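You operate a simulated robot arm through the tools that you are given. There is no shell and no other tool.

You run a simulated two-armed robot. Do the job below in one go: nothing can be reset, and whatever is moved stays where it is left.

JOB
Pick up the white canister that says "26" from the white table behind line 3 with one hand, pass it to the other hand and put it on the tail end of belt 3. Set down upright: white canister.

It is judged by the outcome, as a careful person would: the job done as asked, and still so three seconds after it is handed in. It fails if anything else is knocked over, pushed out of place, dropped, spilled or broken.

ROBOT AND FRAMES
Two 7-joint arms with two-finger grippers on one trunk, on a base that moves. Base frame: it is fixed to the floor where the robot stands at the start and does not move with it; the origin is under the middle of the robot, x ahead of it, y to its left, z up. Readings come in m, rad, newtons and seconds.
The left shoulder is at the start at [0.06, 0.123, 0.945], the right one opposite. With the tool pointing down near the work surface each hand reaches from about 0.36 to 0.8 m from the robot's upright axis, wherever it stands, measured 20 degrees to its own side. Places, roughly: tail end of belt 3 (20x21 cm) [1.84, 1.48, 1]. Payload 1.47 kg a hand.
Tool frame (each hand has its own): the origin (TCP) lies between the finger pads and is the grasp point; the fingertips stand 0.016 m ahead of it; z points along the fingers, y is the line along which they close. The gripper opens to 0.087 m; its body begins 0.055 m behind the TCP.
Orientation is that of the tool frame in the base frame, as a unit quaternion [x, y, z, w]. With the fingers straight down and closing along the base's y, the tool's x points along the base's -x, its y along +y and its z along -z.

CONTROLS
- The arms move only by the tool arm_command. It takes "left_rows", "right_rows" or both (then of equal length, played together; a hand with none holds still); each is text: rows parted by semicolons, each of 7 numbers parted by spaces: the shift along the tool's x, y, z in units of 300 mm (1.0 is 300 mm), then the turn, a rotation vector about the tool's x, y, z in units of 60 degrees (1.0 is 60 degrees), then the opening, from 0 (shut) to 1 (fully open). In form: tx ty tz rx ry rz claw; .... A call has 1 to 20 rows; each row is the pose to reach, as a shift and turn from the pose commanded when the call began, along the tool's axes at that moment. A call with a number of a shift or a turn outside -1 to 1 is refused whole. Rows are played at 5 a second. More than 0.05 m and 0.15 rad between two rows, or a gripper value outside its range, and nothing of the call is played. A pose out of reach is approached as far as the arm can. The call stops where the force on the tool passes 40 N (or 10 N more than at its start, if that is more) or the arm is blocked; 0.2 s more then pass. The fingers move at their own pace (about 0.153 m/s each) and stop on an object; they squeeze with about 28 N. The grip force told is the motor's: it shows also when the fingers shut on nothing. Time passes only in rows, and 0.2 s behind the last, so rows that repeat a pose let the fingers close. It gives the time, the measured TCP pose, the force on the tool (base axes), the opening and the grip force at its end, in the units of the frame above (readings bear some noise), with the torque about the TCP (base axes, N m) and any sound that the robot's microphone picked up.
- Cameras (640 x 400 px; columns grow to the right, rows downward): "scene" is now at [0.0964, -0.0042, 1.5015]; the picture's right is [-0.11, -0.99, 0.00], its down [-0.70, 0.08, -0.71] and it looks along [0.70, -0.08, -0.71] (base axes); focal length 261 px, centre (320, 200). "left" rides on the left gripper at [0.073, -0.012, -0.09] in its tool frame; the picture's right is [0.16, 0.99, 0.00], its down [-0.72, 0.12, -0.68] and it looks along [-0.67, 0.11, 0.73] (tool axes); focal length 247 px, centre (320, 200). "right" rides on the right gripper at [0.073, 0.012, -0.09] in its tool frame; the picture's right is [-0.16, 0.99, 0.00], its down [-0.72, -0.11, -0.68] and it looks along [-0.67, -0.11, 0.73] (tool axes); focal length 247 px, centre (320, 200).
- camera(camera): a new picture of that camera. No time passes.
- move_column(by): moves the trunk up (or, below 0, down) by that many m; the arms and the scene camera ride with it, the base frame stays. It gives what a move gives, with no picture.
- drive_base(legs): drives the robot by 1 to 6 legs, each [ahead, left, turn to the left] in m, m and rad, along the robot's own axes; the way and the turn of a leg run together, so that a leg with both is an arc; at most 1.5 m and 3.142 rad a leg. The arms and the cameras ride along, it lands a little off, and it stops where it bumps. It gives what a move gives.
- turn_head(pan, tilt): turns the head with the scene camera to pan (to the left, within 2.094 rad either way) and tilt (down, from -0.506 to 1.204), counted from straight ahead of the robot. It gives what a move gives.
- probe_pixels(camera, pixels): there is no depth. For up to 12 entries [column, row, z] of the newest picture of that camera ("zoom" is the newest enlarged one), the place [x, y] in the base frame at which the ray of that pixel passes the height z, good to about 0.002 m, but the place of the scene camera against the robot may be out by one fixed shift of up to 0.012 m in any direction. No time passes.
- enlarge(camera, box): a new picture of the part [left, top, right, bottom] of that camera's present view, enlarged. No time passes.
- hand_in(): hands the job in; it is judged then, once.

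Open the grippers and draw the arms clear of the work before you hand the job in, unless the task says otherwise.

The tools are called after "Request:" as name(argument=value, ...) on one line, values as JSON. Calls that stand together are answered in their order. arm_command: Moves the arms, as the interface text tells. Its arguments: {"type":"object","properties":{"left_rows":{"type":"string"},"right_rows":{"type":"string"}},"required":[]} The other tools are called the same way: move_column (by) moves the trunk up or down; drive_base (legs) drives the base; turn_head (pan, tilt) turns the head that bears the scene camera; camera (camera) takes a picture; probe_pixels (camera, pixels) gives the place at which the rays of pixels pass given heights; enlarge (camera, box) takes an enlarged picture of a part of a camera's view; hand_in () hands the job in.

At the start:

```text
clock: 0.0
left_tcp_pos: [0.5163, 0.106, 1.0799]
left_tool_rot: [0.001, 1.0, 0.0, -0.001]
left_wrist_force: [-0.4, 0.1, -0.8]
left_torque: [-0.01, 0.01, 0.0]
left_grip_width: 0.0871
left_grasp_force: 0.0
right_tcp_pos: [0.383, -0.2644, 1.1262]
right_tool_rot: [0.0, 1.0, 0.0, -0.001]
right_wrist_force: [0.0, -0.9, -0.5]
right_torque: [0.02, 0.01, -0.03]
right_grip_width: 0.0871
right_grasp_force: 0.1
trunk travel left (down, up): [-0.1, 0.13]
robot x, y, heading: [-0.0006, -0.0017, -0.003]
head pan, tilt (commanded): [-0.112, 0.785]
```

scene: 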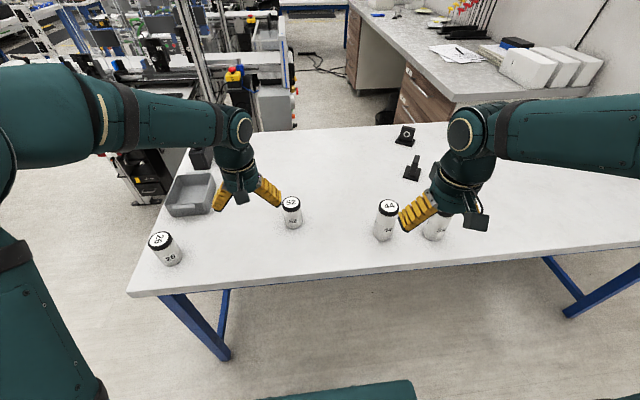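
right: 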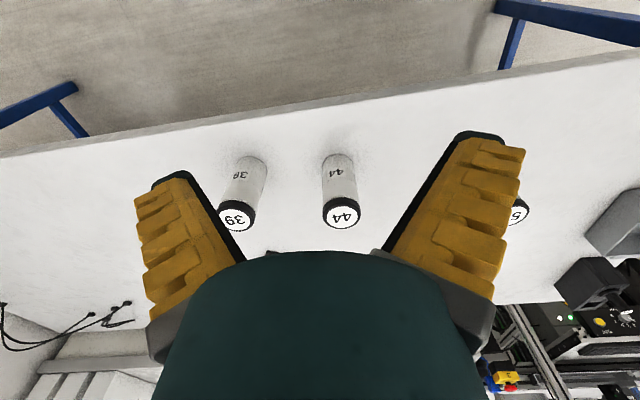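
left: 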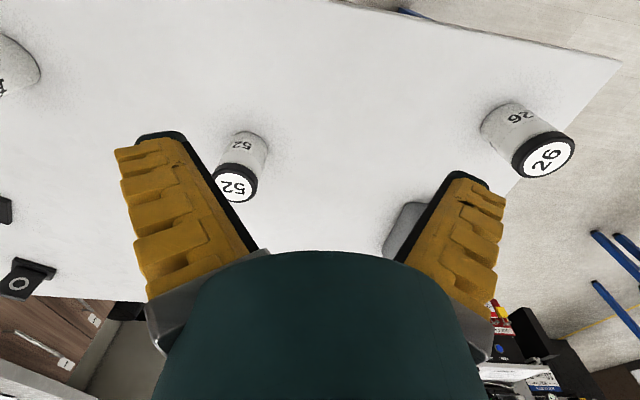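

The scene shows canister "26" near (165,248) at the near-left corner of the table, with 52, 44, 39 to its right. I enlarge the canister's region and probe pixel places first.

Request:
enlarge(camera="scene", box=[120, 200, 240, 275])

Request:
probe_pixels(camera="scene", pixels=[[160, 240, 0.9], [160, 240, 1.0], [172, 263, 0.8], [172, 263, 0.9], [130, 295, 0.8], [130, 295, 0.9], [292, 203, 0.9], [295, 226, 0.8]])

Request:
probe_pixels(camera="left", pixels=[[545, 155, 0.9], [545, 155, 1.0], [500, 125, 0.8], [500, 125, 0.9], [620, 62, 0.8], [620, 62, 0.9], [236, 184, 0.9], [250, 140, 0.8]])

```text
5.33 times, centred on (180, 238) of scene
```

zoom: 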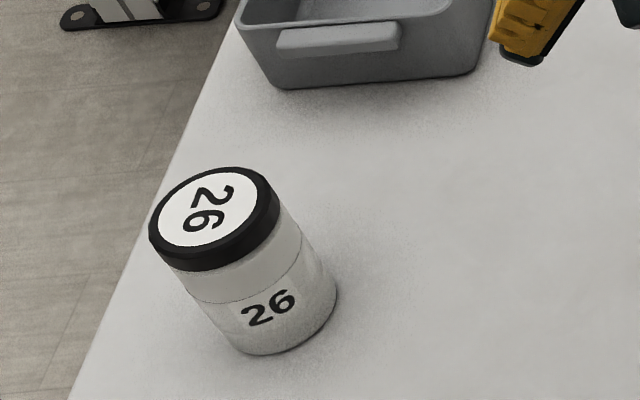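

```text
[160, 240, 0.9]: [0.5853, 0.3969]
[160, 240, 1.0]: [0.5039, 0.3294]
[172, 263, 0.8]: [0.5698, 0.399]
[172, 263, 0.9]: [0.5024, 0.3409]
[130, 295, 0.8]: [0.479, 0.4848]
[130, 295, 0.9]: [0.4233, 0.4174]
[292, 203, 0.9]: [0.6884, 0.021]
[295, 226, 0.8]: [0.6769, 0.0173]
```

```text
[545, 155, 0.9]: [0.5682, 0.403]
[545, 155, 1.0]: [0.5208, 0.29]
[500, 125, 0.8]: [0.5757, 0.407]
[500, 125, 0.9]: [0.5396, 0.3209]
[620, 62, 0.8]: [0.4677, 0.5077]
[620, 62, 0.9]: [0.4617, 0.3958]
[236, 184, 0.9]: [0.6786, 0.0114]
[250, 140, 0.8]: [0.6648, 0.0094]
```

Both views agree the canister "26" top is near (0.575, 0.40) at z about 0.9. Next I turn the head to the left to see the belts and the free floor.

Request:
turn_head(pan=0.7, tilt=0.35)

Request:
camera(camera="scene")

```text
clock: 1.1
left_tcp_pos: [0.5168, 0.1054, 1.0813]
left_tool_rot: [-0.001, 1.0, 0.0, 0.0]
left_wrist_force: [-0.3, -0.5, 0.0]
left_torque: [-0.02, 0.03, -0.03]
left_grip_width: 0.087
left_grasp_force: 0.0
right_tcp_pos: [0.3823, -0.2652, 1.1268]
right_tool_rot: [0.001, 1.0, 0.0, 0.0]
right_wrist_force: [-0.7, -0.4, -0.6]
right_torque: [0.03, -0.01, 0.02]
right_grip_width: 0.0871
right_grasp_force: 0.1
trunk travel left (down, up): [-0.1, 0.13]
robot x, y, heading: [-0.0015, 0.0027, -0.002]
head pan, tilt (commanded): [0.7, 0.351]
```

```text
taken
```

scene: 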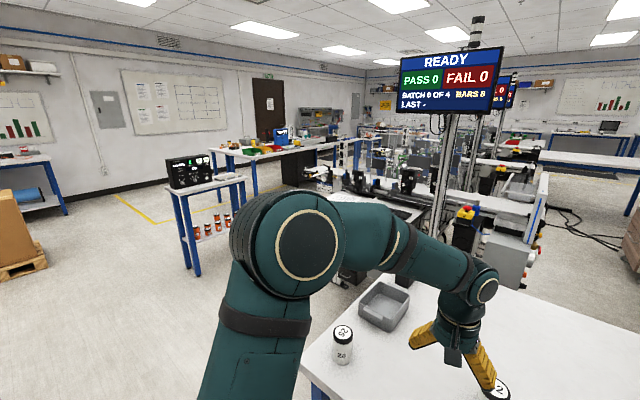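

The line is seen past the arm, with the belt tail expected around (320,170). I enlarge that region.

Request:
enlarge(camera="scene", box=[240, 110, 560, 310])

Request:
enlarge(camera="scene", box=[270, 140, 430, 240])

```text
2.00 times, centred on (400, 210) of scene
```

zoom: 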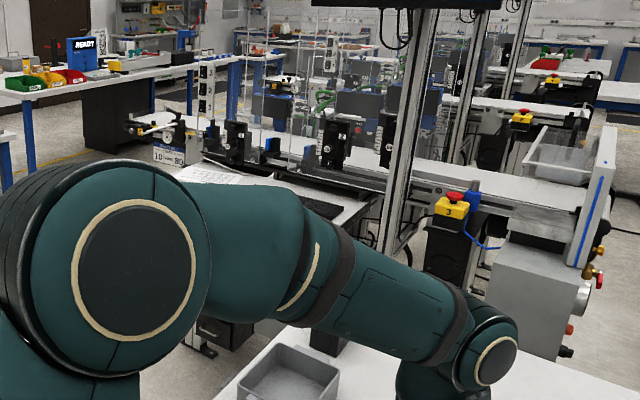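

```text
4.00 times, centred on (350, 190) of scene
```

zoom: 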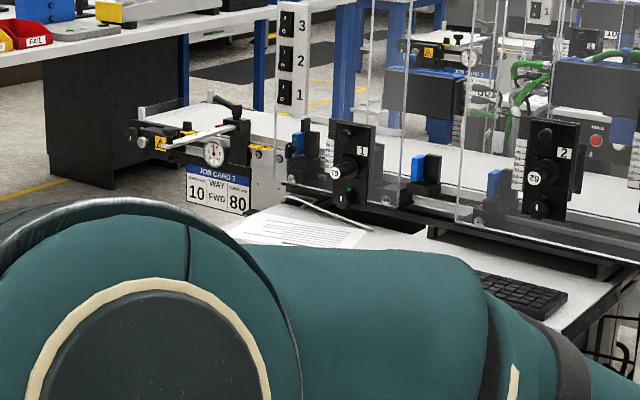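

The belt's tail end with "JOB CARD 3" lies at about (325,170) in the scene, with a desk with keyboard in front of it. I probe several points there to learn the layout.

Request:
probe_pixels(camera="zoom", pixels=[[205, 105, 1.0], [150, 130, 1.0], [275, 115, 1.0], [250, 140, 1.0], [280, 185, 1.0], [440, 235, 1.0], [215, 200, 0.85], [235, 230, 0.75], [565, 330, 0.75], [150, 130, 0.95], [275, 115, 0.95]])

Request:
enlarge(camera="scene", box=[296, 155, 360, 195])

```text
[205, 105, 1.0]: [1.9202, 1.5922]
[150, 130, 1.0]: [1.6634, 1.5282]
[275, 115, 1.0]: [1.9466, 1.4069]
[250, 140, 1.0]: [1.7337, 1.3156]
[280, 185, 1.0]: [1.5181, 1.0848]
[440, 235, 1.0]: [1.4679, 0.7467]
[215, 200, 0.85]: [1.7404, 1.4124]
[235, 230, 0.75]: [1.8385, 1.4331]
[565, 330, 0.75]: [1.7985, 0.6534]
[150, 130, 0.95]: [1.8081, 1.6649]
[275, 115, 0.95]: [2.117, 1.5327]
```

```text
10.00 times, centred on (328, 175) of scene
```

zoom: 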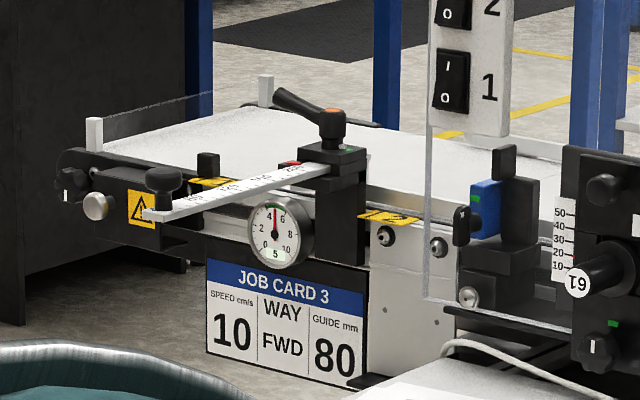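

The tail of belt 3 (speed dial, guide arm, white belt) is visible near scene (325,170). The left hand will pick the canister with a forward-tilted grasp, so I first move it left to about y=0.40 for a close wrist view.

Request:
arm_command(left_rows="0 0.14 0 0 0 0 1; 0 0.28 0 0 0 0 1; 0 0.42 0 0 0 0 1; 0.02 0.56 0 0 0 0 1; 0.04 0.70 0 0 0 0 1; 0.05 0.84 0 0 0 0 1; 0.05 0.97 0 0 0 0 1; 0.05 0.97 0 0 0 0 1")

Request:
camera(camera="left")

Request:
turn_head(pan=0.5, tilt=0.8)

Request:
camera(camera="scene")

```text
clock: 2.9
left_tcp_pos: [0.5012, 0.3961, 1.0819]
left_tool_rot: [0.0, 1.0, 0.0, 0.0]
left_wrist_force: [-0.3, 0.7, -0.1]
left_torque: [0.01, 0.01, 0.0]
left_grip_width: 0.0872
left_grasp_force: 0.0
right_tcp_pos: [0.3817, -0.2648, 1.1266]
right_tool_rot: [0.0, 1.0, -0.001, 0.0]
right_wrist_force: [0.2, 0.2, 1.1]
right_torque: [-0.03, -0.02, -0.02]
right_grip_width: 0.0871
right_grasp_force: 0.0
trunk travel left (down, up): [-0.1, 0.13]
robot x, y, heading: [0.0003, 0.0027, 0.002]
head pan, tilt (commanded): [0.7, 0.351]
```

```text
taken
```

left: 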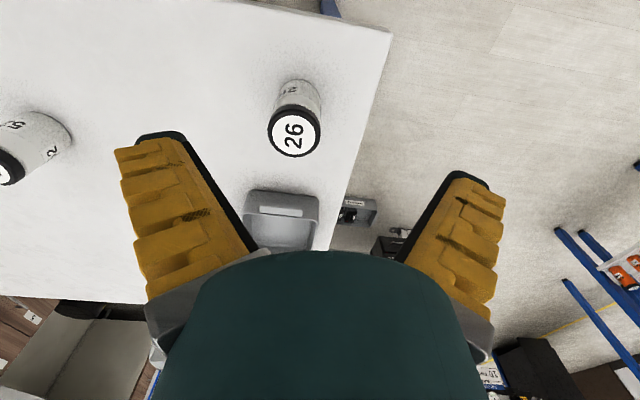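

```text
clock: 3.8
left_tcp_pos: [0.5008, 0.3951, 1.0824]
left_tool_rot: [0.001, 1.0, -0.001, 0.0]
left_wrist_force: [0.6, 0.3, -0.3]
left_torque: [-0.01, 0.01, -0.03]
left_grip_width: 0.0867
left_grasp_force: 0.0
right_tcp_pos: [0.3819, -0.2637, 1.1266]
right_tool_rot: [0.001, 1.0, 0.0, -0.001]
right_wrist_force: [-0.3, 0.1, 0.4]
right_torque: [-0.02, 0.0, -0.01]
right_grip_width: 0.0874
right_grasp_force: 0.1
trunk travel left (down, up): [-0.1, 0.13]
robot x, y, heading: [-0.0012, -0.002, -0.002]
head pan, tilt (commanded): [0.499, 0.799]
```

```text
taken
```

scene: 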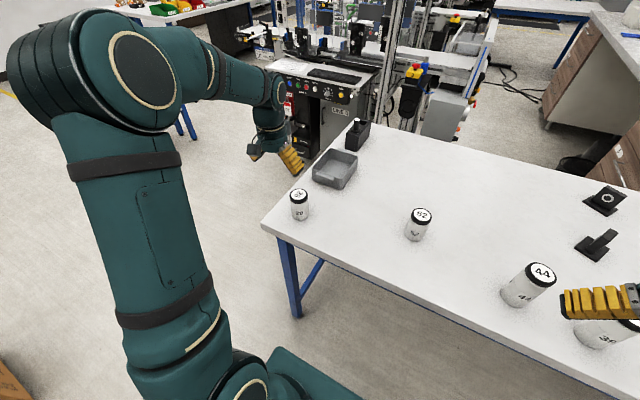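

The left view now shows "26" at (294,134) and the table's corner at (390,35). I enlarge it and probe at several heights to triangulate.

Request:
enlarge(camera="left", box=[230, 60, 358, 140])

Request:
probe_pixels(camera="left", pixels=[[294, 134, 0.88], [294, 134, 0.9], [294, 134, 0.92], [299, 82, 0.8], [299, 82, 0.82], [391, 34, 0.78], [391, 34, 0.8], [391, 34, 0.82], [267, 132, 0.9], [321, 132, 0.9]])

Request:
enlarge(camera="scene", box=[252, 175, 348, 235])

Request:
probe_pixels(camera="scene", pixels=[[299, 195, 0.88], [299, 195, 0.9], [299, 195, 0.92], [301, 219, 0.78], [301, 219, 0.8], [301, 219, 0.82], [262, 224, 0.78], [262, 224, 0.8], [262, 224, 0.82]])

```text
5.00 times, centred on (294, 100) of left
```

zoom: 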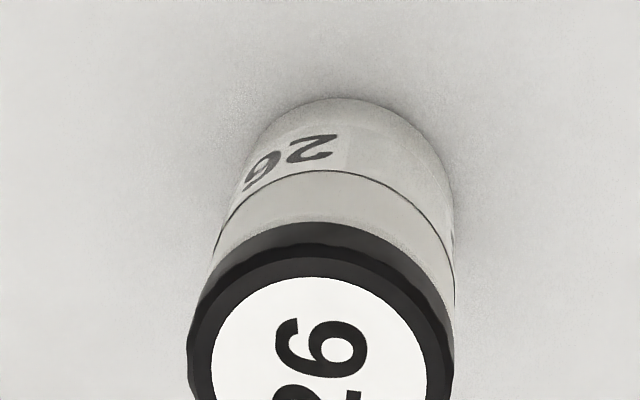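

```text
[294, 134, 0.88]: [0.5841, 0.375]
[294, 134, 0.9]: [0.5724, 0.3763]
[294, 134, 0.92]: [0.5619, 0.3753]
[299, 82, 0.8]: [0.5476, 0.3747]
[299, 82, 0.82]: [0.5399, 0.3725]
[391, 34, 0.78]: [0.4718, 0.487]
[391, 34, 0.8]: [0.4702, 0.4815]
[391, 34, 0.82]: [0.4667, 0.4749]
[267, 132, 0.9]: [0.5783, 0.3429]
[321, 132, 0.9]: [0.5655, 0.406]
```

```text
6.67 times, centred on (300, 205) of scene
```

zoom: 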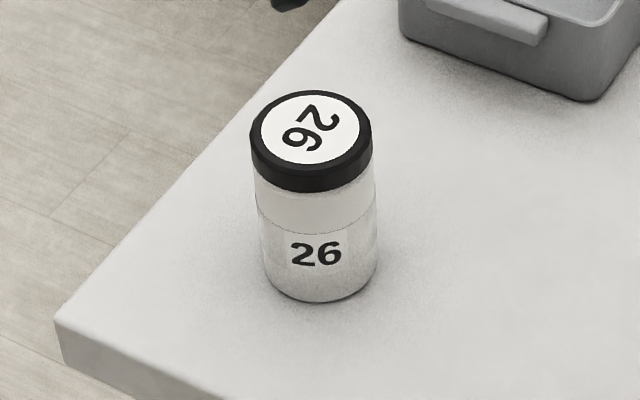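

```text
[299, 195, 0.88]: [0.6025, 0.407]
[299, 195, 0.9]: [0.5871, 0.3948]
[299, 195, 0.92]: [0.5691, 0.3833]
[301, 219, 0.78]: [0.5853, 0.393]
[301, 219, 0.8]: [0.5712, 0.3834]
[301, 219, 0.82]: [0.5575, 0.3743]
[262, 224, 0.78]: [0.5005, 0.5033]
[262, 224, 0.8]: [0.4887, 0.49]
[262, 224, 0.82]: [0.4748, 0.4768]
```

Triangulating both wrist views puts the lid's centre near (0.558, 0.376, 0.923), with the table top about 0.832 and the canister about 58 mm wide. I enlarge the left hand to judge finger width and camera housing.

Request:
enlarge(camera="scene", box=[232, 110, 328, 170])

Request:
enlarge(camera="scene", box=[544, 260, 640, 320])

Request:
probe_pixels(camera="left", pixels=[[391, 34, 0.83], [310, 14, 0.83], [250, 2, 0.83], [360, 200, 0.83], [299.4, 79.4, 0.825], [299.4, 79.4, 0.835], [294, 134, 0.923], [245, 195, 0.86], [318, 200, 0.86]])

```text
6.67 times, centred on (280, 140) of scene
```

zoom: 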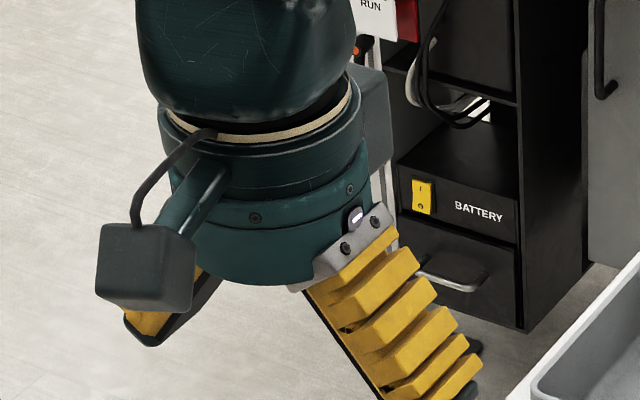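

```text
6.67 times, centred on (592, 290) of scene
```

zoom: 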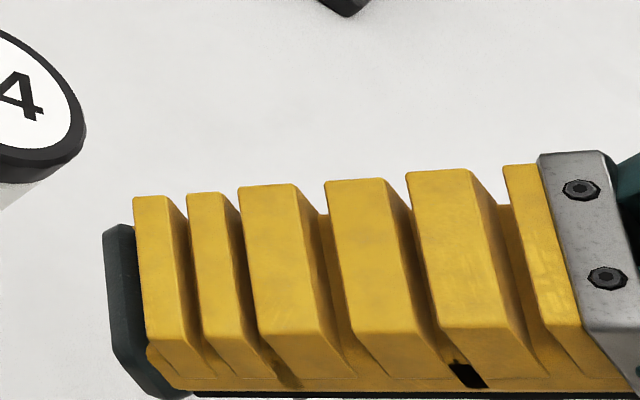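

```text
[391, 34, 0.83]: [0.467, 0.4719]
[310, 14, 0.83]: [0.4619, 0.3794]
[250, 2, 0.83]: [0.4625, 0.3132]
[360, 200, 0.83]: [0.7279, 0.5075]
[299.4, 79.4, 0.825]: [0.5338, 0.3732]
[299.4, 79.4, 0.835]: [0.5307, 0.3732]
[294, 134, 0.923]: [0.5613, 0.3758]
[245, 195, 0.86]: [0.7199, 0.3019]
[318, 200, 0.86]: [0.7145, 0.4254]
```

The fingers look splayed when open, with the camera housing standing out on the tool's +x side. I enlarge the left wrist view to see the finger geometry.

Request:
enlarge(camera="left", box=[100, 110, 260, 310])

Request:
enlarge(camera="left", box=[380, 150, 520, 320])

```text
2.00 times, centred on (180, 210) of left
```

zoom: 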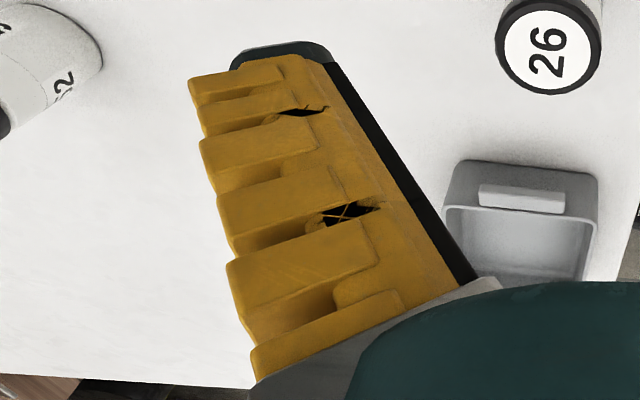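

```text
2.35 times, centred on (450, 235) of left
```

zoom: 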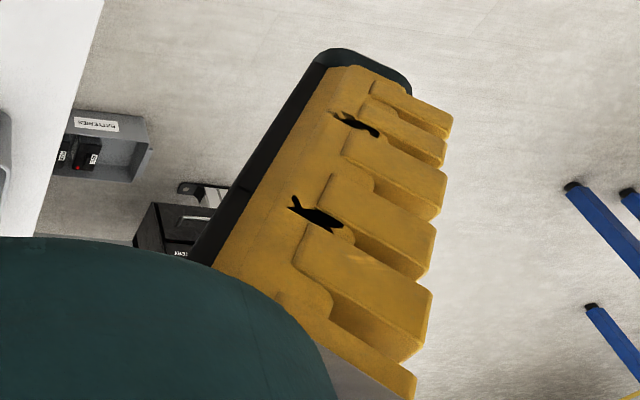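

The open pads look splayed by some 35 degrees in this view. I set the left opening to about 58 mm in the air to see what shape the fingers take at the canister's width.

Request:
arm_command(left_rows="0 0 0 0 0 0 0.667; 0 0 0 0 0 0 0.667; 0 0 0 0 0 0 0.667")

Request:
camera(camera="left")

Request:
enlarge(camera="scene", box=[232, 120, 328, 180])

Request:
arm_command(left_rows="0 0 0 0 0 0 0; 0 0 0 0 0 0 0; 0 0 0 0 0 0 0")

Request:
camera(camera="left")

```text
clock: 4.6
left_tcp_pos: [0.5003, 0.3958, 1.0819]
left_tool_rot: [-0.001, 1.0, 0.0, 0.0]
left_wrist_force: [0.0, 0.8, 0.1]
left_torque: [0.0, 0.02, 0.0]
left_grip_width: 0.0625
left_grasp_force: 3.3
right_tcp_pos: [0.3823, -0.2642, 1.1268]
right_tool_rot: [0.001, 1.0, 0.0, 0.001]
right_wrist_force: [0.1, 0.2, -0.3]
right_torque: [0.0, -0.02, -0.01]
right_grip_width: 0.0869
right_grasp_force: 0.1
trunk travel left (down, up): [-0.1, 0.13]
robot x, y, heading: [-0.0017, -0.0014, 0.001]
head pan, tilt (commanded): [0.499, 0.799]
```

```text
taken
```

left: 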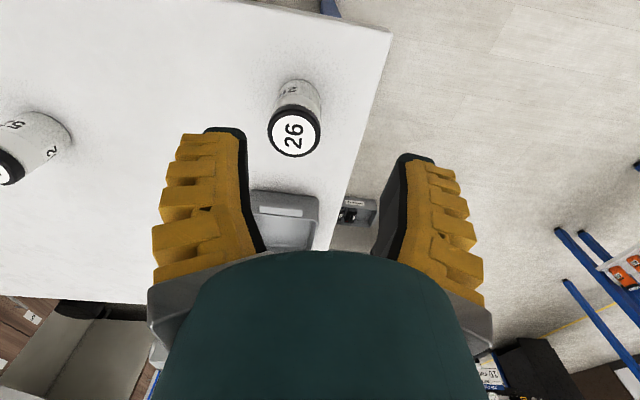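

```text
6.67 times, centred on (280, 150) of scene
```

zoom: 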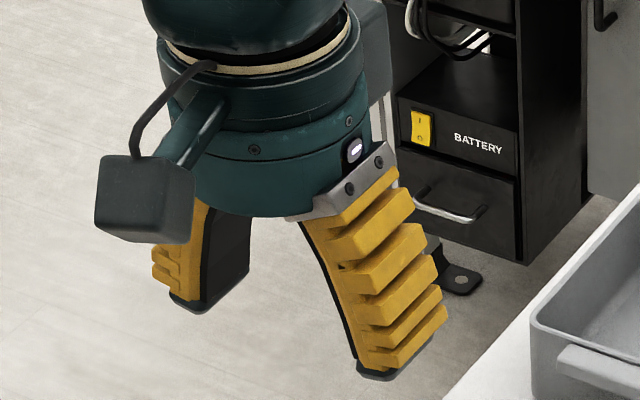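

```text
clock: 5.4
left_tcp_pos: [0.5001, 0.3951, 1.0827]
left_tool_rot: [0.0, 1.0, 0.0, 0.0]
left_wrist_force: [-0.6, -0.7, 0.8]
left_torque: [0.0, 0.0, 0.0]
left_grip_width: 0.0
left_grasp_force: 27.5
right_tcp_pos: [0.3826, -0.2644, 1.126]
right_tool_rot: [0.001, 1.0, 0.001, 0.0]
right_wrist_force: [0.3, 0.5, -0.3]
right_torque: [-0.01, -0.01, 0.0]
right_grip_width: 0.0869
right_grasp_force: 0.0
trunk travel left (down, up): [-0.1, 0.13]
robot x, y, heading: [-0.0023, -0.003, -0.001]
head pan, tilt (commanded): [0.499, 0.799]
```

```text
taken
```

left: 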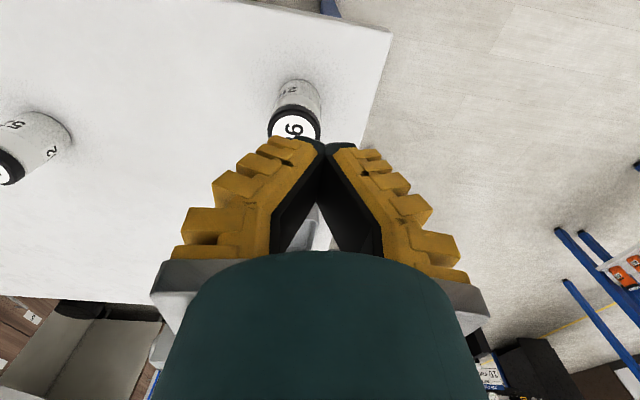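

The fingers bend inward as they close and are nearly parallel at the canister's width, so a side grip is sound. I reopen the left hand, pitch it 53 degrees so it points forward and down, and bring it to a pre-grasp about 13 cm behind the canister.

Request:
arm_command(left_rows="0.022 -0.008 0.055 0 -0.11 0 1; 0.043 -0.016 0.109 0 -0.221 0 1; 0.065 -0.024 0.164 0 -0.331 0 1; 0.087 -0.032 0.218 0 -0.442 0 1; 0.108 -0.04 0.273 0 -0.552 0 1; 0.13 -0.049 0.328 0 -0.662 0 1; 0.151 -0.057 0.382 0 -0.773 0 1; 0.173 -0.065 0.437 0 -0.883 0 1; 0.173 -0.065 0.437 0 -0.883 0 1")

Request:
camera(camera="left")

Request:
camera(camera="scene")

```text
clock: 7.4
left_tcp_pos: [0.449, 0.3776, 0.9494]
left_tool_rot: [0.0, 0.894, 0.0, 0.447]
left_wrist_force: [0.4, 0.5, 1.0]
left_torque: [-0.02, -0.01, -0.04]
left_grip_width: 0.0871
left_grasp_force: 0.0
right_tcp_pos: [0.381, -0.2633, 1.1265]
right_tool_rot: [0.001, 1.0, 0.0, 0.001]
right_wrist_force: [-0.1, 0.2, 0.2]
right_torque: [-0.01, 0.01, 0.02]
right_grip_width: 0.0868
right_grasp_force: 0.1
trunk travel left (down, up): [-0.1, 0.13]
robot x, y, heading: [0.0011, -0.002, -0.004]
head pan, tilt (commanded): [0.499, 0.799]
```

```text
taken
```

left: 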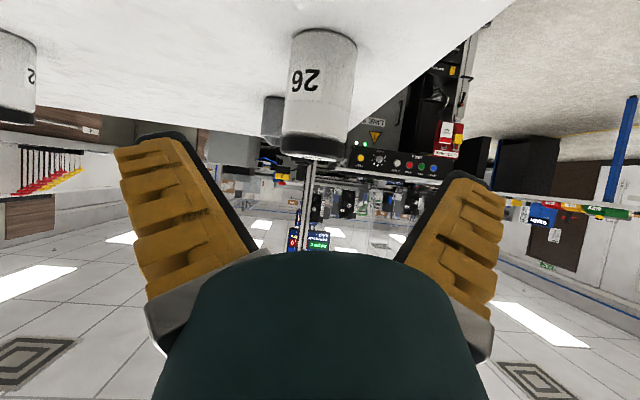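

```text
taken
```

scene: 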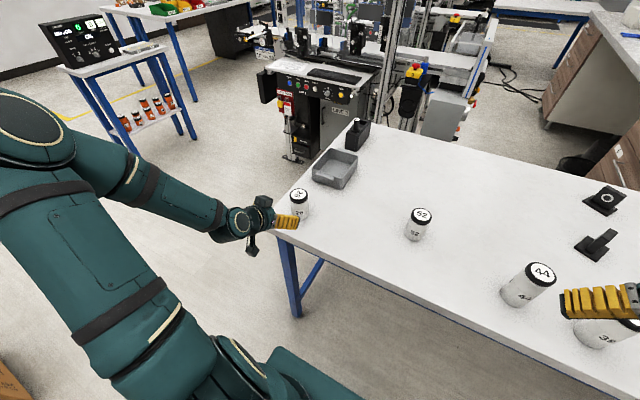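

The arm is in the pre-grasp pose and the left view shows the "26" canister centred at column ~318, base near row 30, lid near row 155. I enlarge and probe to fix its height and lateral position.

Request:
enlarge(camera="left", box=[240, 0, 400, 180])

Request:
probe_pixels(camera="left", pixels=[[326, 29, 0.825], [326, 29, 0.83], [326, 29, 0.835], [315, 160, 0.92], [291, 36, 0.83], [357, 44, 0.83]])

```text
2.22 times, centred on (320, 90) of left
```

zoom: 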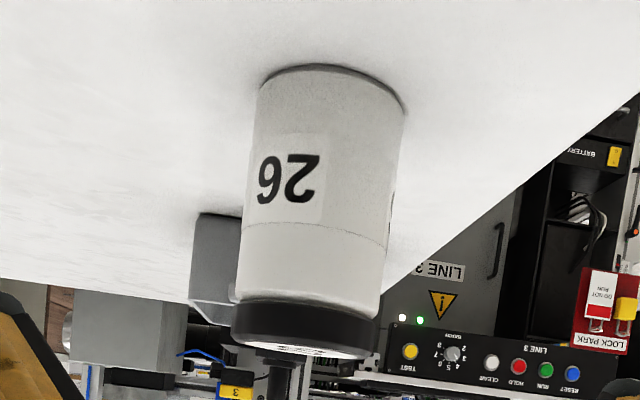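

```text
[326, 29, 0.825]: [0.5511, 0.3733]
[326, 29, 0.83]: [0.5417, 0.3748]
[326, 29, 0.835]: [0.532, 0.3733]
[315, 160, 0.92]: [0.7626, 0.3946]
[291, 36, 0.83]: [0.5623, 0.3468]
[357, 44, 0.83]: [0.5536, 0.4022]
```

The canister's axis comes out near (0.5595, 0.3755), table at about 0.835, lid top about 0.926. I advance the left tool 75 mm along its axis, then recheck alignment before the final stretch.

Request:
arm_command(left_rows="-0.003 -0.003 0.06 0 0 0 1; -0.006 -0.005 0.12 0 0 0 1; -0.009 -0.007 0.18 0 0 0 1; -0.012 -0.007 0.25 0 0 0 1; -0.012 -0.007 0.25 0 0 0 1")

Request:
camera(camera="left")

Request:
camera(camera="scene")

Request:
enlarge(camera="scene", box=[232, 175, 344, 245])

```text
clock: 8.6
left_tcp_pos: [0.512, 0.3751, 0.9081]
left_tool_rot: [0.0, 0.895, 0.0, 0.447]
left_wrist_force: [1.0, 0.3, 0.1]
left_torque: [-0.01, -0.03, 0.03]
left_grip_width: 0.0868
left_grasp_force: 0.1
right_tcp_pos: [0.3817, -0.2648, 1.1275]
right_tool_rot: [0.0, 1.0, 0.0, 0.0]
right_wrist_force: [-0.2, 0.4, 0.0]
right_torque: [0.01, -0.01, -0.02]
right_grip_width: 0.0872
right_grasp_force: 0.0
trunk travel left (down, up): [-0.1, 0.13]
robot x, y, heading: [0.0002, -0.0003, -0.002]
head pan, tilt (commanded): [0.499, 0.799]
```

```text
taken
```

left: 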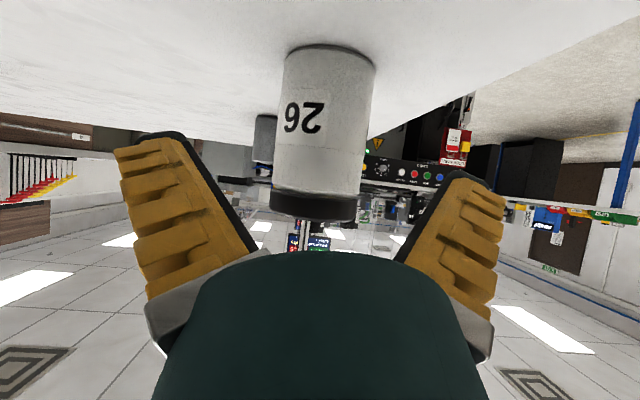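

```text
taken
```

scene: 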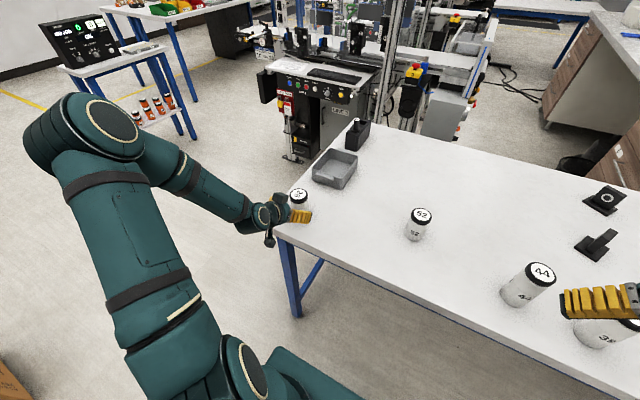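

```text
5.71 times, centred on (288, 210) of scene
```

zoom: 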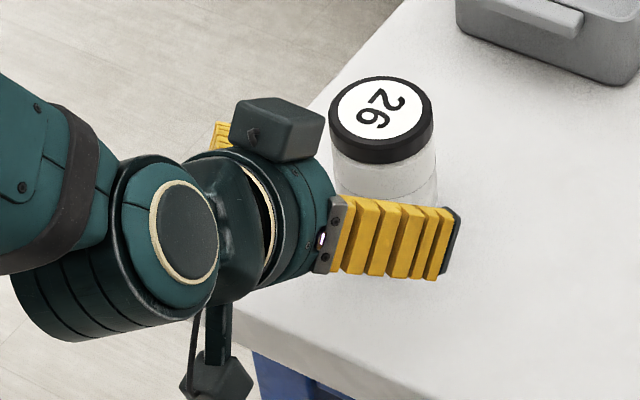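

The hand is 53 mm short of the grasp pose, with the camera hanging free off the table's near edge and a motor box on top near the lid. I probe the base edges and lid once more for the lateral centre.

Request:
probe_pixels(camera="left", pixels=[[331, 43, 0.835], [331, 43, 0.83], [286, 55, 0.835], [375, 68, 0.835], [271, 210, 0.912], [356, 212, 0.912]])

Request:
enlarge(camera="left", box=[240, 20, 420, 250])

```text
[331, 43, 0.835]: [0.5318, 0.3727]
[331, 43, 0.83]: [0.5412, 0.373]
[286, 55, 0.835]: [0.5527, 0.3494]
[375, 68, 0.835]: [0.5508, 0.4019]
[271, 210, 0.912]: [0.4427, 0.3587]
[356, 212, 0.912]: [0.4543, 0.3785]
```

```text
1.74 times, centred on (330, 135) of left
```

zoom: 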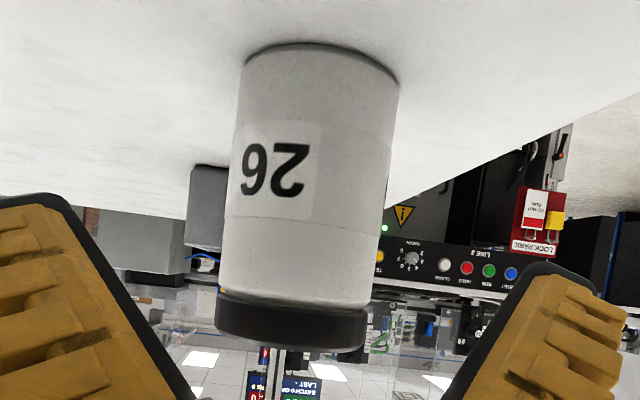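

The base edges give a lateral centre of y=0.3757 and axis x of about 0.560, matching the plan. I advance the last 50 mm in small steps with the gripper open.

Request:
arm_command(left_rows="0.001 0.001 0.04 0 0 0 1; 0.002 0.002 0.08 0 0 0 1; 0.003 0.002 0.12 0 0 0 1; 0.003 0.002 0.15 0 0 0 1; 0.003 0.002 0.169 0 0 0 1; 0.003 0.002 0.169 0 0 0 1")

Request:
camera(camera="left")

Request:
enlarge(camera="scene", box=[232, 175, 344, 245])

```text
clock: 10.0
left_tcp_pos: [0.5523, 0.3752, 0.8772]
left_tool_rot: [0.0, 0.895, 0.0, 0.446]
left_wrist_force: [0.5, 0.3, 0.6]
left_torque: [-0.02, 0.01, 0.0]
left_grip_width: 0.0868
left_grasp_force: 0.1
right_tcp_pos: [0.3826, -0.2639, 1.1263]
right_tool_rot: [0.0, 1.0, 0.0, 0.0]
right_wrist_force: [-0.2, -0.1, 0.3]
right_torque: [0.01, -0.03, 0.02]
right_grip_width: 0.087
right_grasp_force: 0.2
trunk travel left (down, up): [-0.1, 0.13]
robot x, y, heading: [-0.0035, -0.0005, 0.0]
head pan, tilt (commanded): [0.499, 0.799]
```

```text
taken
```

left: 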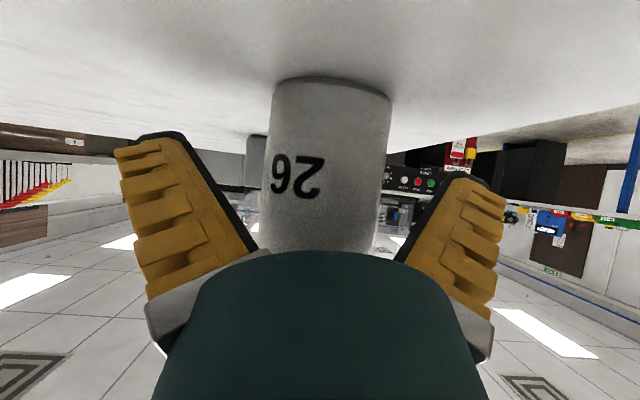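

```text
5.71 times, centred on (288, 210) of scene
```

zoom: 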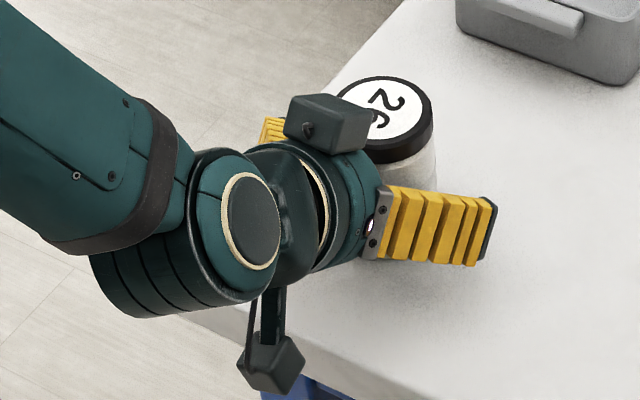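

The hand surrounds the canister with no contact force. I close the left gripper on it.

Request:
arm_command(left_rows="0 0 0 0 0 0 0.8; 0 0 0 0 0 0 0.7; 0 0 0 0 0 0 0.62; 0 0 0 0 0 0 0.4; 0 0 0 0 0 0 0; 0 0 0 0 0 0 0; 0 0 0 0 0 0 0")

Request:
camera(camera="left")

Request:
enlarge(camera="scene", box=[232, 175, 344, 245])

```text
clock: 11.6
left_tcp_pos: [0.5513, 0.3757, 0.8767]
left_tool_rot: [0.0, 0.895, 0.0, 0.446]
left_wrist_force: [-0.5, -0.3, 1.5]
left_torque: [-0.01, 0.08, -0.02]
left_grip_width: 0.0527
left_grasp_force: 27.9
right_tcp_pos: [0.3827, -0.2636, 1.1285]
right_tool_rot: [0.001, 1.0, 0.0, 0.001]
right_wrist_force: [-0.8, -1.3, -0.4]
right_torque: [-0.01, 0.0, 0.0]
right_grip_width: 0.0871
right_grasp_force: 0.1
trunk travel left (down, up): [-0.1, 0.13]
robot x, y, heading: [-0.0007, -0.0008, -0.002]
head pan, tilt (commanded): [0.499, 0.799]
```

```text
taken
```

left: 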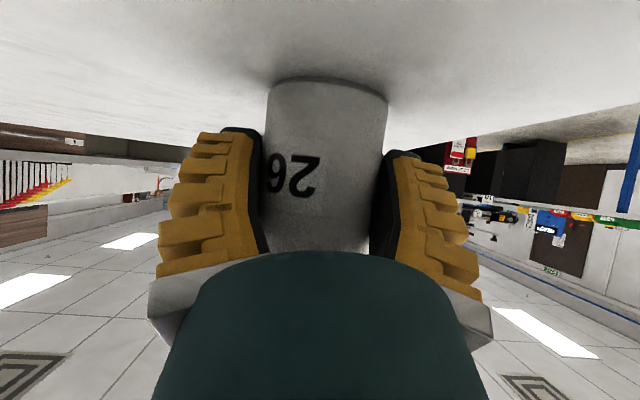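

```text
5.71 times, centred on (288, 210) of scene
```

zoom: 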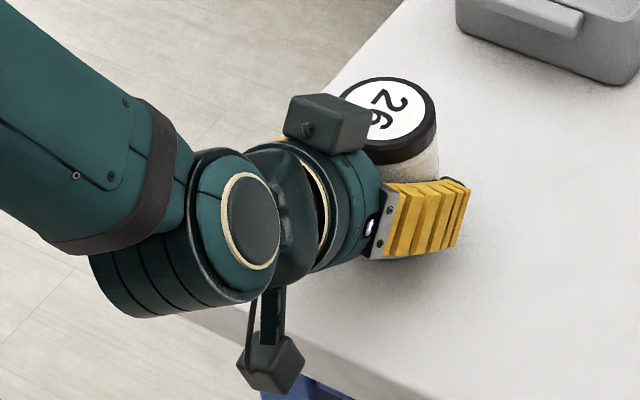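

The gripper stopped at 52.7 mm with 28 N on the canister. I lift straight up 60 mm and check that it hangs steady.

Request:
arm_command(left_rows="-0.027 0 -0.02 0 0 0 0; -0.053 0 -0.04 0 0 0 0; -0.08 0 -0.06 0 0 0 0; -0.106 0 -0.08 0 0 0 0; -0.133 0 -0.1 0 0 0 0; -0.16 0 -0.12 0 0 0 0; -0.16 0 -0.12 0 0 0 0")

Request:
camera(camera="left")

Request:
camera(camera="scene")

Request:
enlarge(camera="scene", box=[232, 155, 344, 225])

```text
clock: 13.2
left_tcp_pos: [0.5518, 0.3744, 0.9365]
left_tool_rot: [-0.001, 0.895, -0.001, 0.447]
left_wrist_force: [-0.3, -0.6, -2.0]
left_torque: [-0.01, 0.0, 0.03]
left_grip_width: 0.0526
left_grasp_force: 27.9
right_tcp_pos: [0.3818, -0.2645, 1.1272]
right_tool_rot: [0.001, 1.0, 0.0, 0.0]
right_wrist_force: [-0.8, 0.3, 0.3]
right_torque: [0.02, 0.0, 0.0]
right_grip_width: 0.0871
right_grasp_force: 0.1
trunk travel left (down, up): [-0.1, 0.13]
robot x, y, heading: [-0.0003, 0.0041, -0.001]
head pan, tilt (commanded): [0.499, 0.799]
```

```text
taken
```

left: 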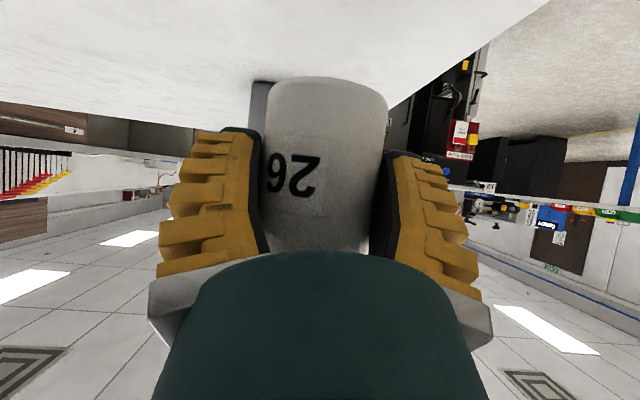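

```text
taken
```

scene: 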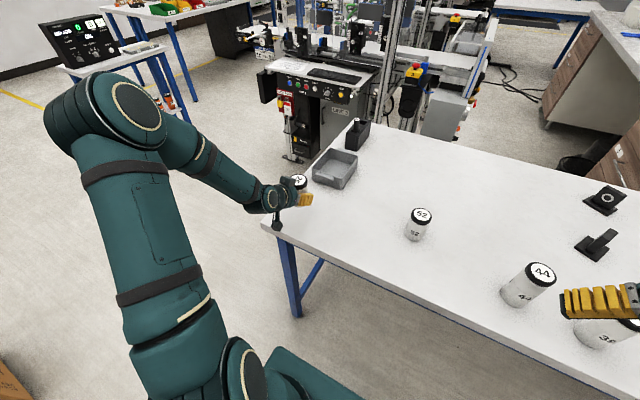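

```text
5.71 times, centred on (288, 190) of scene
```

zoom: 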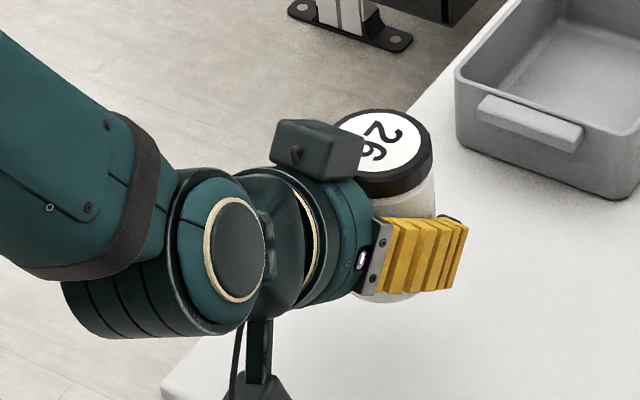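

The canister is lifted cleanly (about 2 N weight), unchanged in the grip. I raise it another 140 mm before backing the base away from the table.

Request:
arm_command(left_rows="-0.062 0 -0.047 0 0 0 0; -0.124 0 -0.094 0 0 0 0; -0.187 0 -0.14 0 0 0 0; -0.249 0 -0.187 0 0 0 0; -0.311 0 -0.234 0 0 0 0; -0.373 0 -0.281 0 0 0 0; -0.373 0 -0.281 0 0 0 0")

Request:
turn_head(pan=1.9, tilt=0.5)

Request:
camera(camera="scene")

```text
clock: 14.8
left_tcp_pos: [0.5536, 0.3742, 1.0758]
left_tool_rot: [0.0, 0.895, 0.0, 0.447]
left_wrist_force: [-0.4, 0.3, -2.7]
left_torque: [0.01, 0.0, 0.0]
left_grip_width: 0.0523
left_grasp_force: 28.1
right_tcp_pos: [0.3832, -0.2635, 1.1265]
right_tool_rot: [0.001, 1.0, 0.0, -0.001]
right_wrist_force: [-0.3, 0.6, 0.5]
right_torque: [0.02, -0.03, -0.01]
right_grip_width: 0.0867
right_grasp_force: 0.2
trunk travel left (down, up): [-0.1, 0.13]
robot x, y, heading: [-0.0037, -0.0011, -0.001]
head pan, tilt (commanded): [0.499, 0.799]
```

```text
clock: 16.4
left_tcp_pos: [0.5524, 0.3749, 1.0766]
left_tool_rot: [0.0, 0.895, 0.0, 0.446]
left_wrist_force: [-0.1, -0.1, -1.7]
left_torque: [0.01, 0.01, -0.02]
left_grip_width: 0.0526
left_grasp_force: 28.2
right_tcp_pos: [0.3828, -0.2641, 1.1272]
right_tool_rot: [0.001, 1.0, 0.0, 0.0]
right_wrist_force: [-0.4, 0.3, 0.4]
right_torque: [-0.03, 0.04, 0.01]
right_grip_width: 0.0868
right_grasp_force: 0.2
trunk travel left (down, up): [-0.1, 0.13]
robot x, y, heading: [-0.0008, -0.0002, -0.001]
head pan, tilt (commanded): [1.901, 0.499]
```

```text
taken
```

scene: 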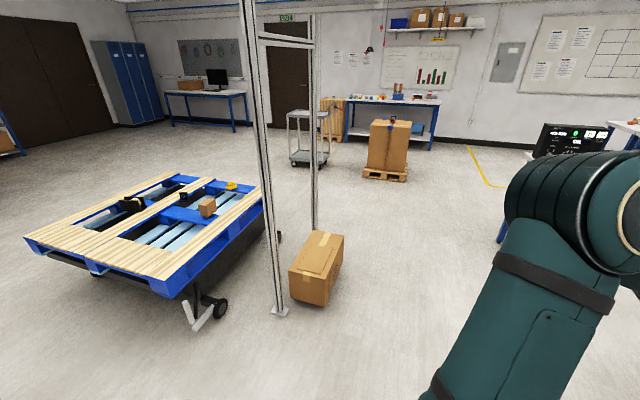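

To the left and behind I see a post with foot at (280,310), a box at (316,270) and a pallet truck. I probe these at floor height and look right-behind too before backing up.

Request:
probe_pixels(camera="scene", pixels=[[280, 312, 0], [314, 304, 0], [340, 265, 0], [190, 328, 0], [205, 310, 0], [385, 180, 0], [165, 290, 0.3]])

Request:
turn_head(pan=-2.0, tilt=0.5)

Request:
camera(camera="scene")

```text
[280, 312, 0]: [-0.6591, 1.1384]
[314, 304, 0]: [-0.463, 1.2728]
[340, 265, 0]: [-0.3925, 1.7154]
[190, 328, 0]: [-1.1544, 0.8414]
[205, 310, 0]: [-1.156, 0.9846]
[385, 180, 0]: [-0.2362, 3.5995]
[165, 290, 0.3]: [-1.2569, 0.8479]
```

```text
clock: 19.6
left_tcp_pos: [0.5529, 0.3743, 1.0759]
left_tool_rot: [0.0, 0.895, 0.0, 0.446]
left_wrist_force: [0.0, -1.1, -1.9]
left_torque: [-0.01, 0.05, 0.02]
left_grip_width: 0.0525
left_grasp_force: 28.0
right_tcp_pos: [0.3829, -0.2644, 1.1268]
right_tool_rot: [0.001, 1.0, 0.0, 0.0]
right_wrist_force: [-0.7, 0.0, 0.1]
right_torque: [0.0, -0.01, -0.04]
right_grip_width: 0.087
right_grasp_force: 0.0
trunk travel left (down, up): [-0.1, 0.13]
robot x, y, heading: [0.0, 0.0032, 0.002]
head pan, tilt (commanded): [-2.0, 0.499]
```

```text
taken
```

scene: 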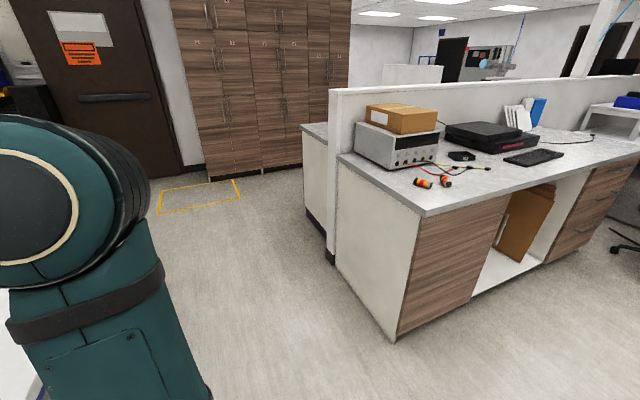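

Right-behind there is a cabinet with its near corner around (395,340). I probe its foot and desk edge to judge how far I can back up.

Request:
probe_pixels(camera="scene", pixels=[[397, 342, 0], [328, 258, 0], [420, 213, 0.75], [560, 265, 0], [640, 155, 0.75]])

Request:
turn_head(pan=0.9, tilt=0.7)

Request:
camera(camera="scene")

```text
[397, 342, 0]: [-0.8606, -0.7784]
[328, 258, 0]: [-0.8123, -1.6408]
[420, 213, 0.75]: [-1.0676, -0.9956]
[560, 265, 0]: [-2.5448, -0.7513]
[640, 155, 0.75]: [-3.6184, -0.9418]
```

```text
clock: 22.1
left_tcp_pos: [0.5528, 0.3763, 1.0764]
left_tool_rot: [0.0, 0.895, 0.0, 0.447]
left_wrist_force: [-0.9, 0.7, -1.4]
left_torque: [0.02, 0.03, 0.01]
left_grip_width: 0.0524
left_grasp_force: 27.8
right_tcp_pos: [0.3832, -0.2635, 1.1266]
right_tool_rot: [0.001, 1.0, 0.0, 0.0]
right_wrist_force: [-0.2, -0.1, -0.6]
right_torque: [0.0, -0.02, -0.03]
right_grip_width: 0.0871
right_grasp_force: 0.2
trunk travel left (down, up): [-0.1, 0.13]
robot x, y, heading: [-0.0043, -0.0002, -0.0]
head pan, tilt (commanded): [0.901, 0.7]
```

```text
taken
```

scene: 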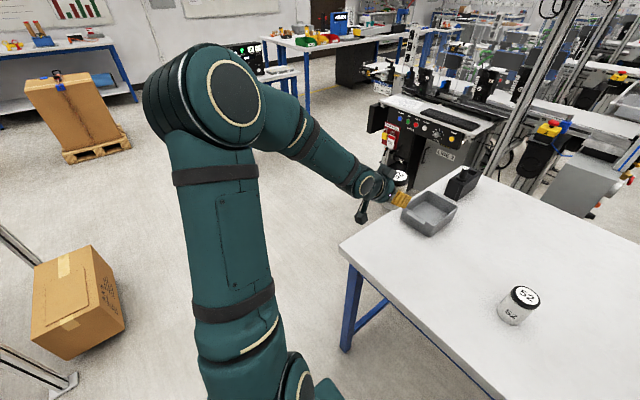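

The left side is open floor between the box at (80,300) and the table. I probe the box, table leg and the line-3 control cabinet's foot to plan the drive.

Request:
probe_pixels(camera="scene", pixels=[[68, 358, 0], [125, 326, 0], [95, 246, 0.28], [345, 350, 0], [395, 160, 0], [450, 205, 0], [285, 115, 0], [305, 112, 0], [70, 160, 0], [130, 145, 0], [375, 95, 0.8], [490, 125, 0.8]])

Request:
enlarge(camera="scene", box=[220, 0, 500, 175])

```text
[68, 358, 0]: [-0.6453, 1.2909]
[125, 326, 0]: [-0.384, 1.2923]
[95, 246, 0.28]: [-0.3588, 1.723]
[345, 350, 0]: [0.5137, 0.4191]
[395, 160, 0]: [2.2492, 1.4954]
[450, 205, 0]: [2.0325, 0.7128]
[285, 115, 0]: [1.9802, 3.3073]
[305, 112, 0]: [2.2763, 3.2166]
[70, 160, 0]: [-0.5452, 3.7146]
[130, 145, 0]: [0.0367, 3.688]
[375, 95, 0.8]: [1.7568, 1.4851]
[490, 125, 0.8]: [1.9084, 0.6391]
```

```text
2.29 times, centred on (360, 88) of scene
```

zoom: 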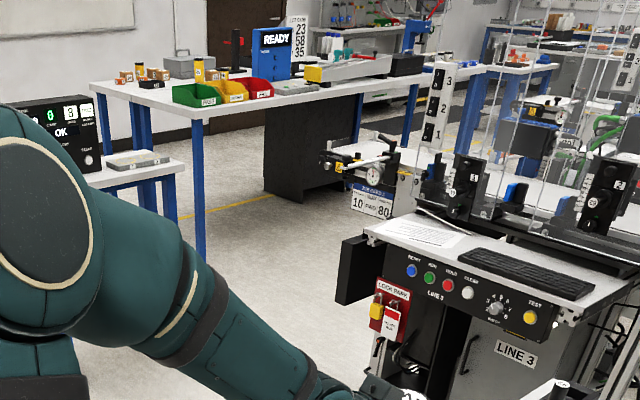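

The box's near corner is at about (-0.38, 1.29), the table corner at (0.47, 0.47), and the floor to the left-front is free. I drive back a little, left, and then diagonally forward-left into the open area.

Request:
drive_base(legs=[[-0.15, 0, 0], [0, 0.75, 0], [0.45, 0.5, 0]])

Request:
camera(camera="scene")

Request:
camera(camera="left")

```text
clock: 34.6
left_tcp_pos: [0.8558, 1.6229, 1.0755]
left_tool_rot: [0.004, 0.895, -0.002, 0.446]
left_wrist_force: [0.0, 0.1, -1.2]
left_torque: [0.04, 0.01, 0.02]
left_grip_width: 0.0521
left_grasp_force: 28.3
right_tcp_pos: [0.6804, 0.9853, 1.1265]
right_tool_rot: [0.004, 1.0, 0.0, 0.001]
right_wrist_force: [0.3, 0.5, 0.0]
right_torque: [0.0, -0.02, 0.01]
right_grip_width: 0.0871
right_grasp_force: 0.0
trunk travel left (down, up): [-0.1, 0.13]
robot x, y, heading: [0.298, 1.2527, -0.002]
head pan, tilt (commanded): [0.901, 0.7]
```

```text
taken
```

scene: 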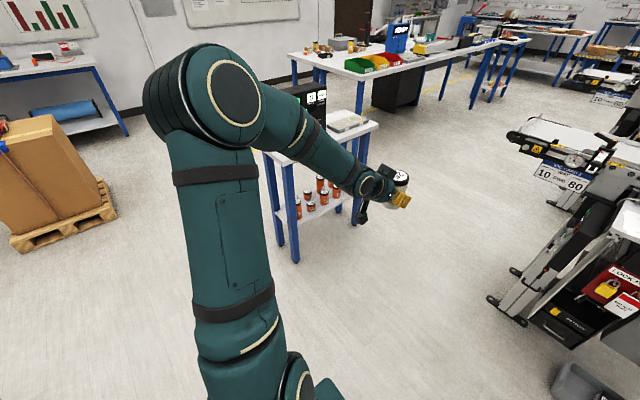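

```text
taken
```

left: 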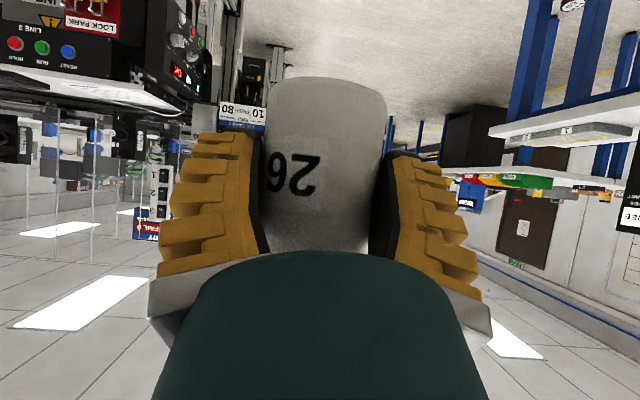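

The robot now stands at (0.30, 1.25) with the canister steady in the left hand. I probe the small table's legs and the belt's tail area in this view, then look straight at the belt.

Request:
probe_pixels(camera="scene", pixels=[[295, 262, 0], [275, 240, 0], [357, 224, 0], [497, 305, 0], [523, 322, 0], [515, 272, 0]])

Request:
turn_head(pan=0.1, tilt=0.45)

Request:
camera(camera="scene")

```text
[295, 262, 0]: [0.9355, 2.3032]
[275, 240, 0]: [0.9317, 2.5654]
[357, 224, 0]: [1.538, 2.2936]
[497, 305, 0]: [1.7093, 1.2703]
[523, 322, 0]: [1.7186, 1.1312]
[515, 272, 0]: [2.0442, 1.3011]
```

```text
clock: 35.7
left_tcp_pos: [0.8545, 1.6223, 1.0758]
left_tool_rot: [0.004, 0.895, -0.002, 0.446]
left_wrist_force: [0.1, -0.3, -2.9]
left_torque: [-0.01, 0.01, -0.02]
left_grip_width: 0.0521
left_grasp_force: 27.9
right_tcp_pos: [0.6803, 0.9853, 1.1258]
right_tool_rot: [0.005, 1.0, 0.0, 0.0]
right_wrist_force: [-0.1, -0.2, -0.2]
right_torque: [0.03, 0.0, 0.01]
right_grip_width: 0.087
right_grasp_force: 0.1
trunk travel left (down, up): [-0.1, 0.13]
robot x, y, heading: [0.3018, 1.2508, -0.01]
head pan, tilt (commanded): [0.099, 0.45]
```

```text
taken
```

scene: 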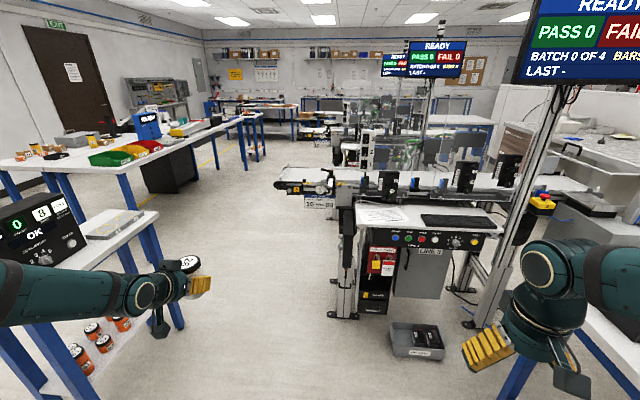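

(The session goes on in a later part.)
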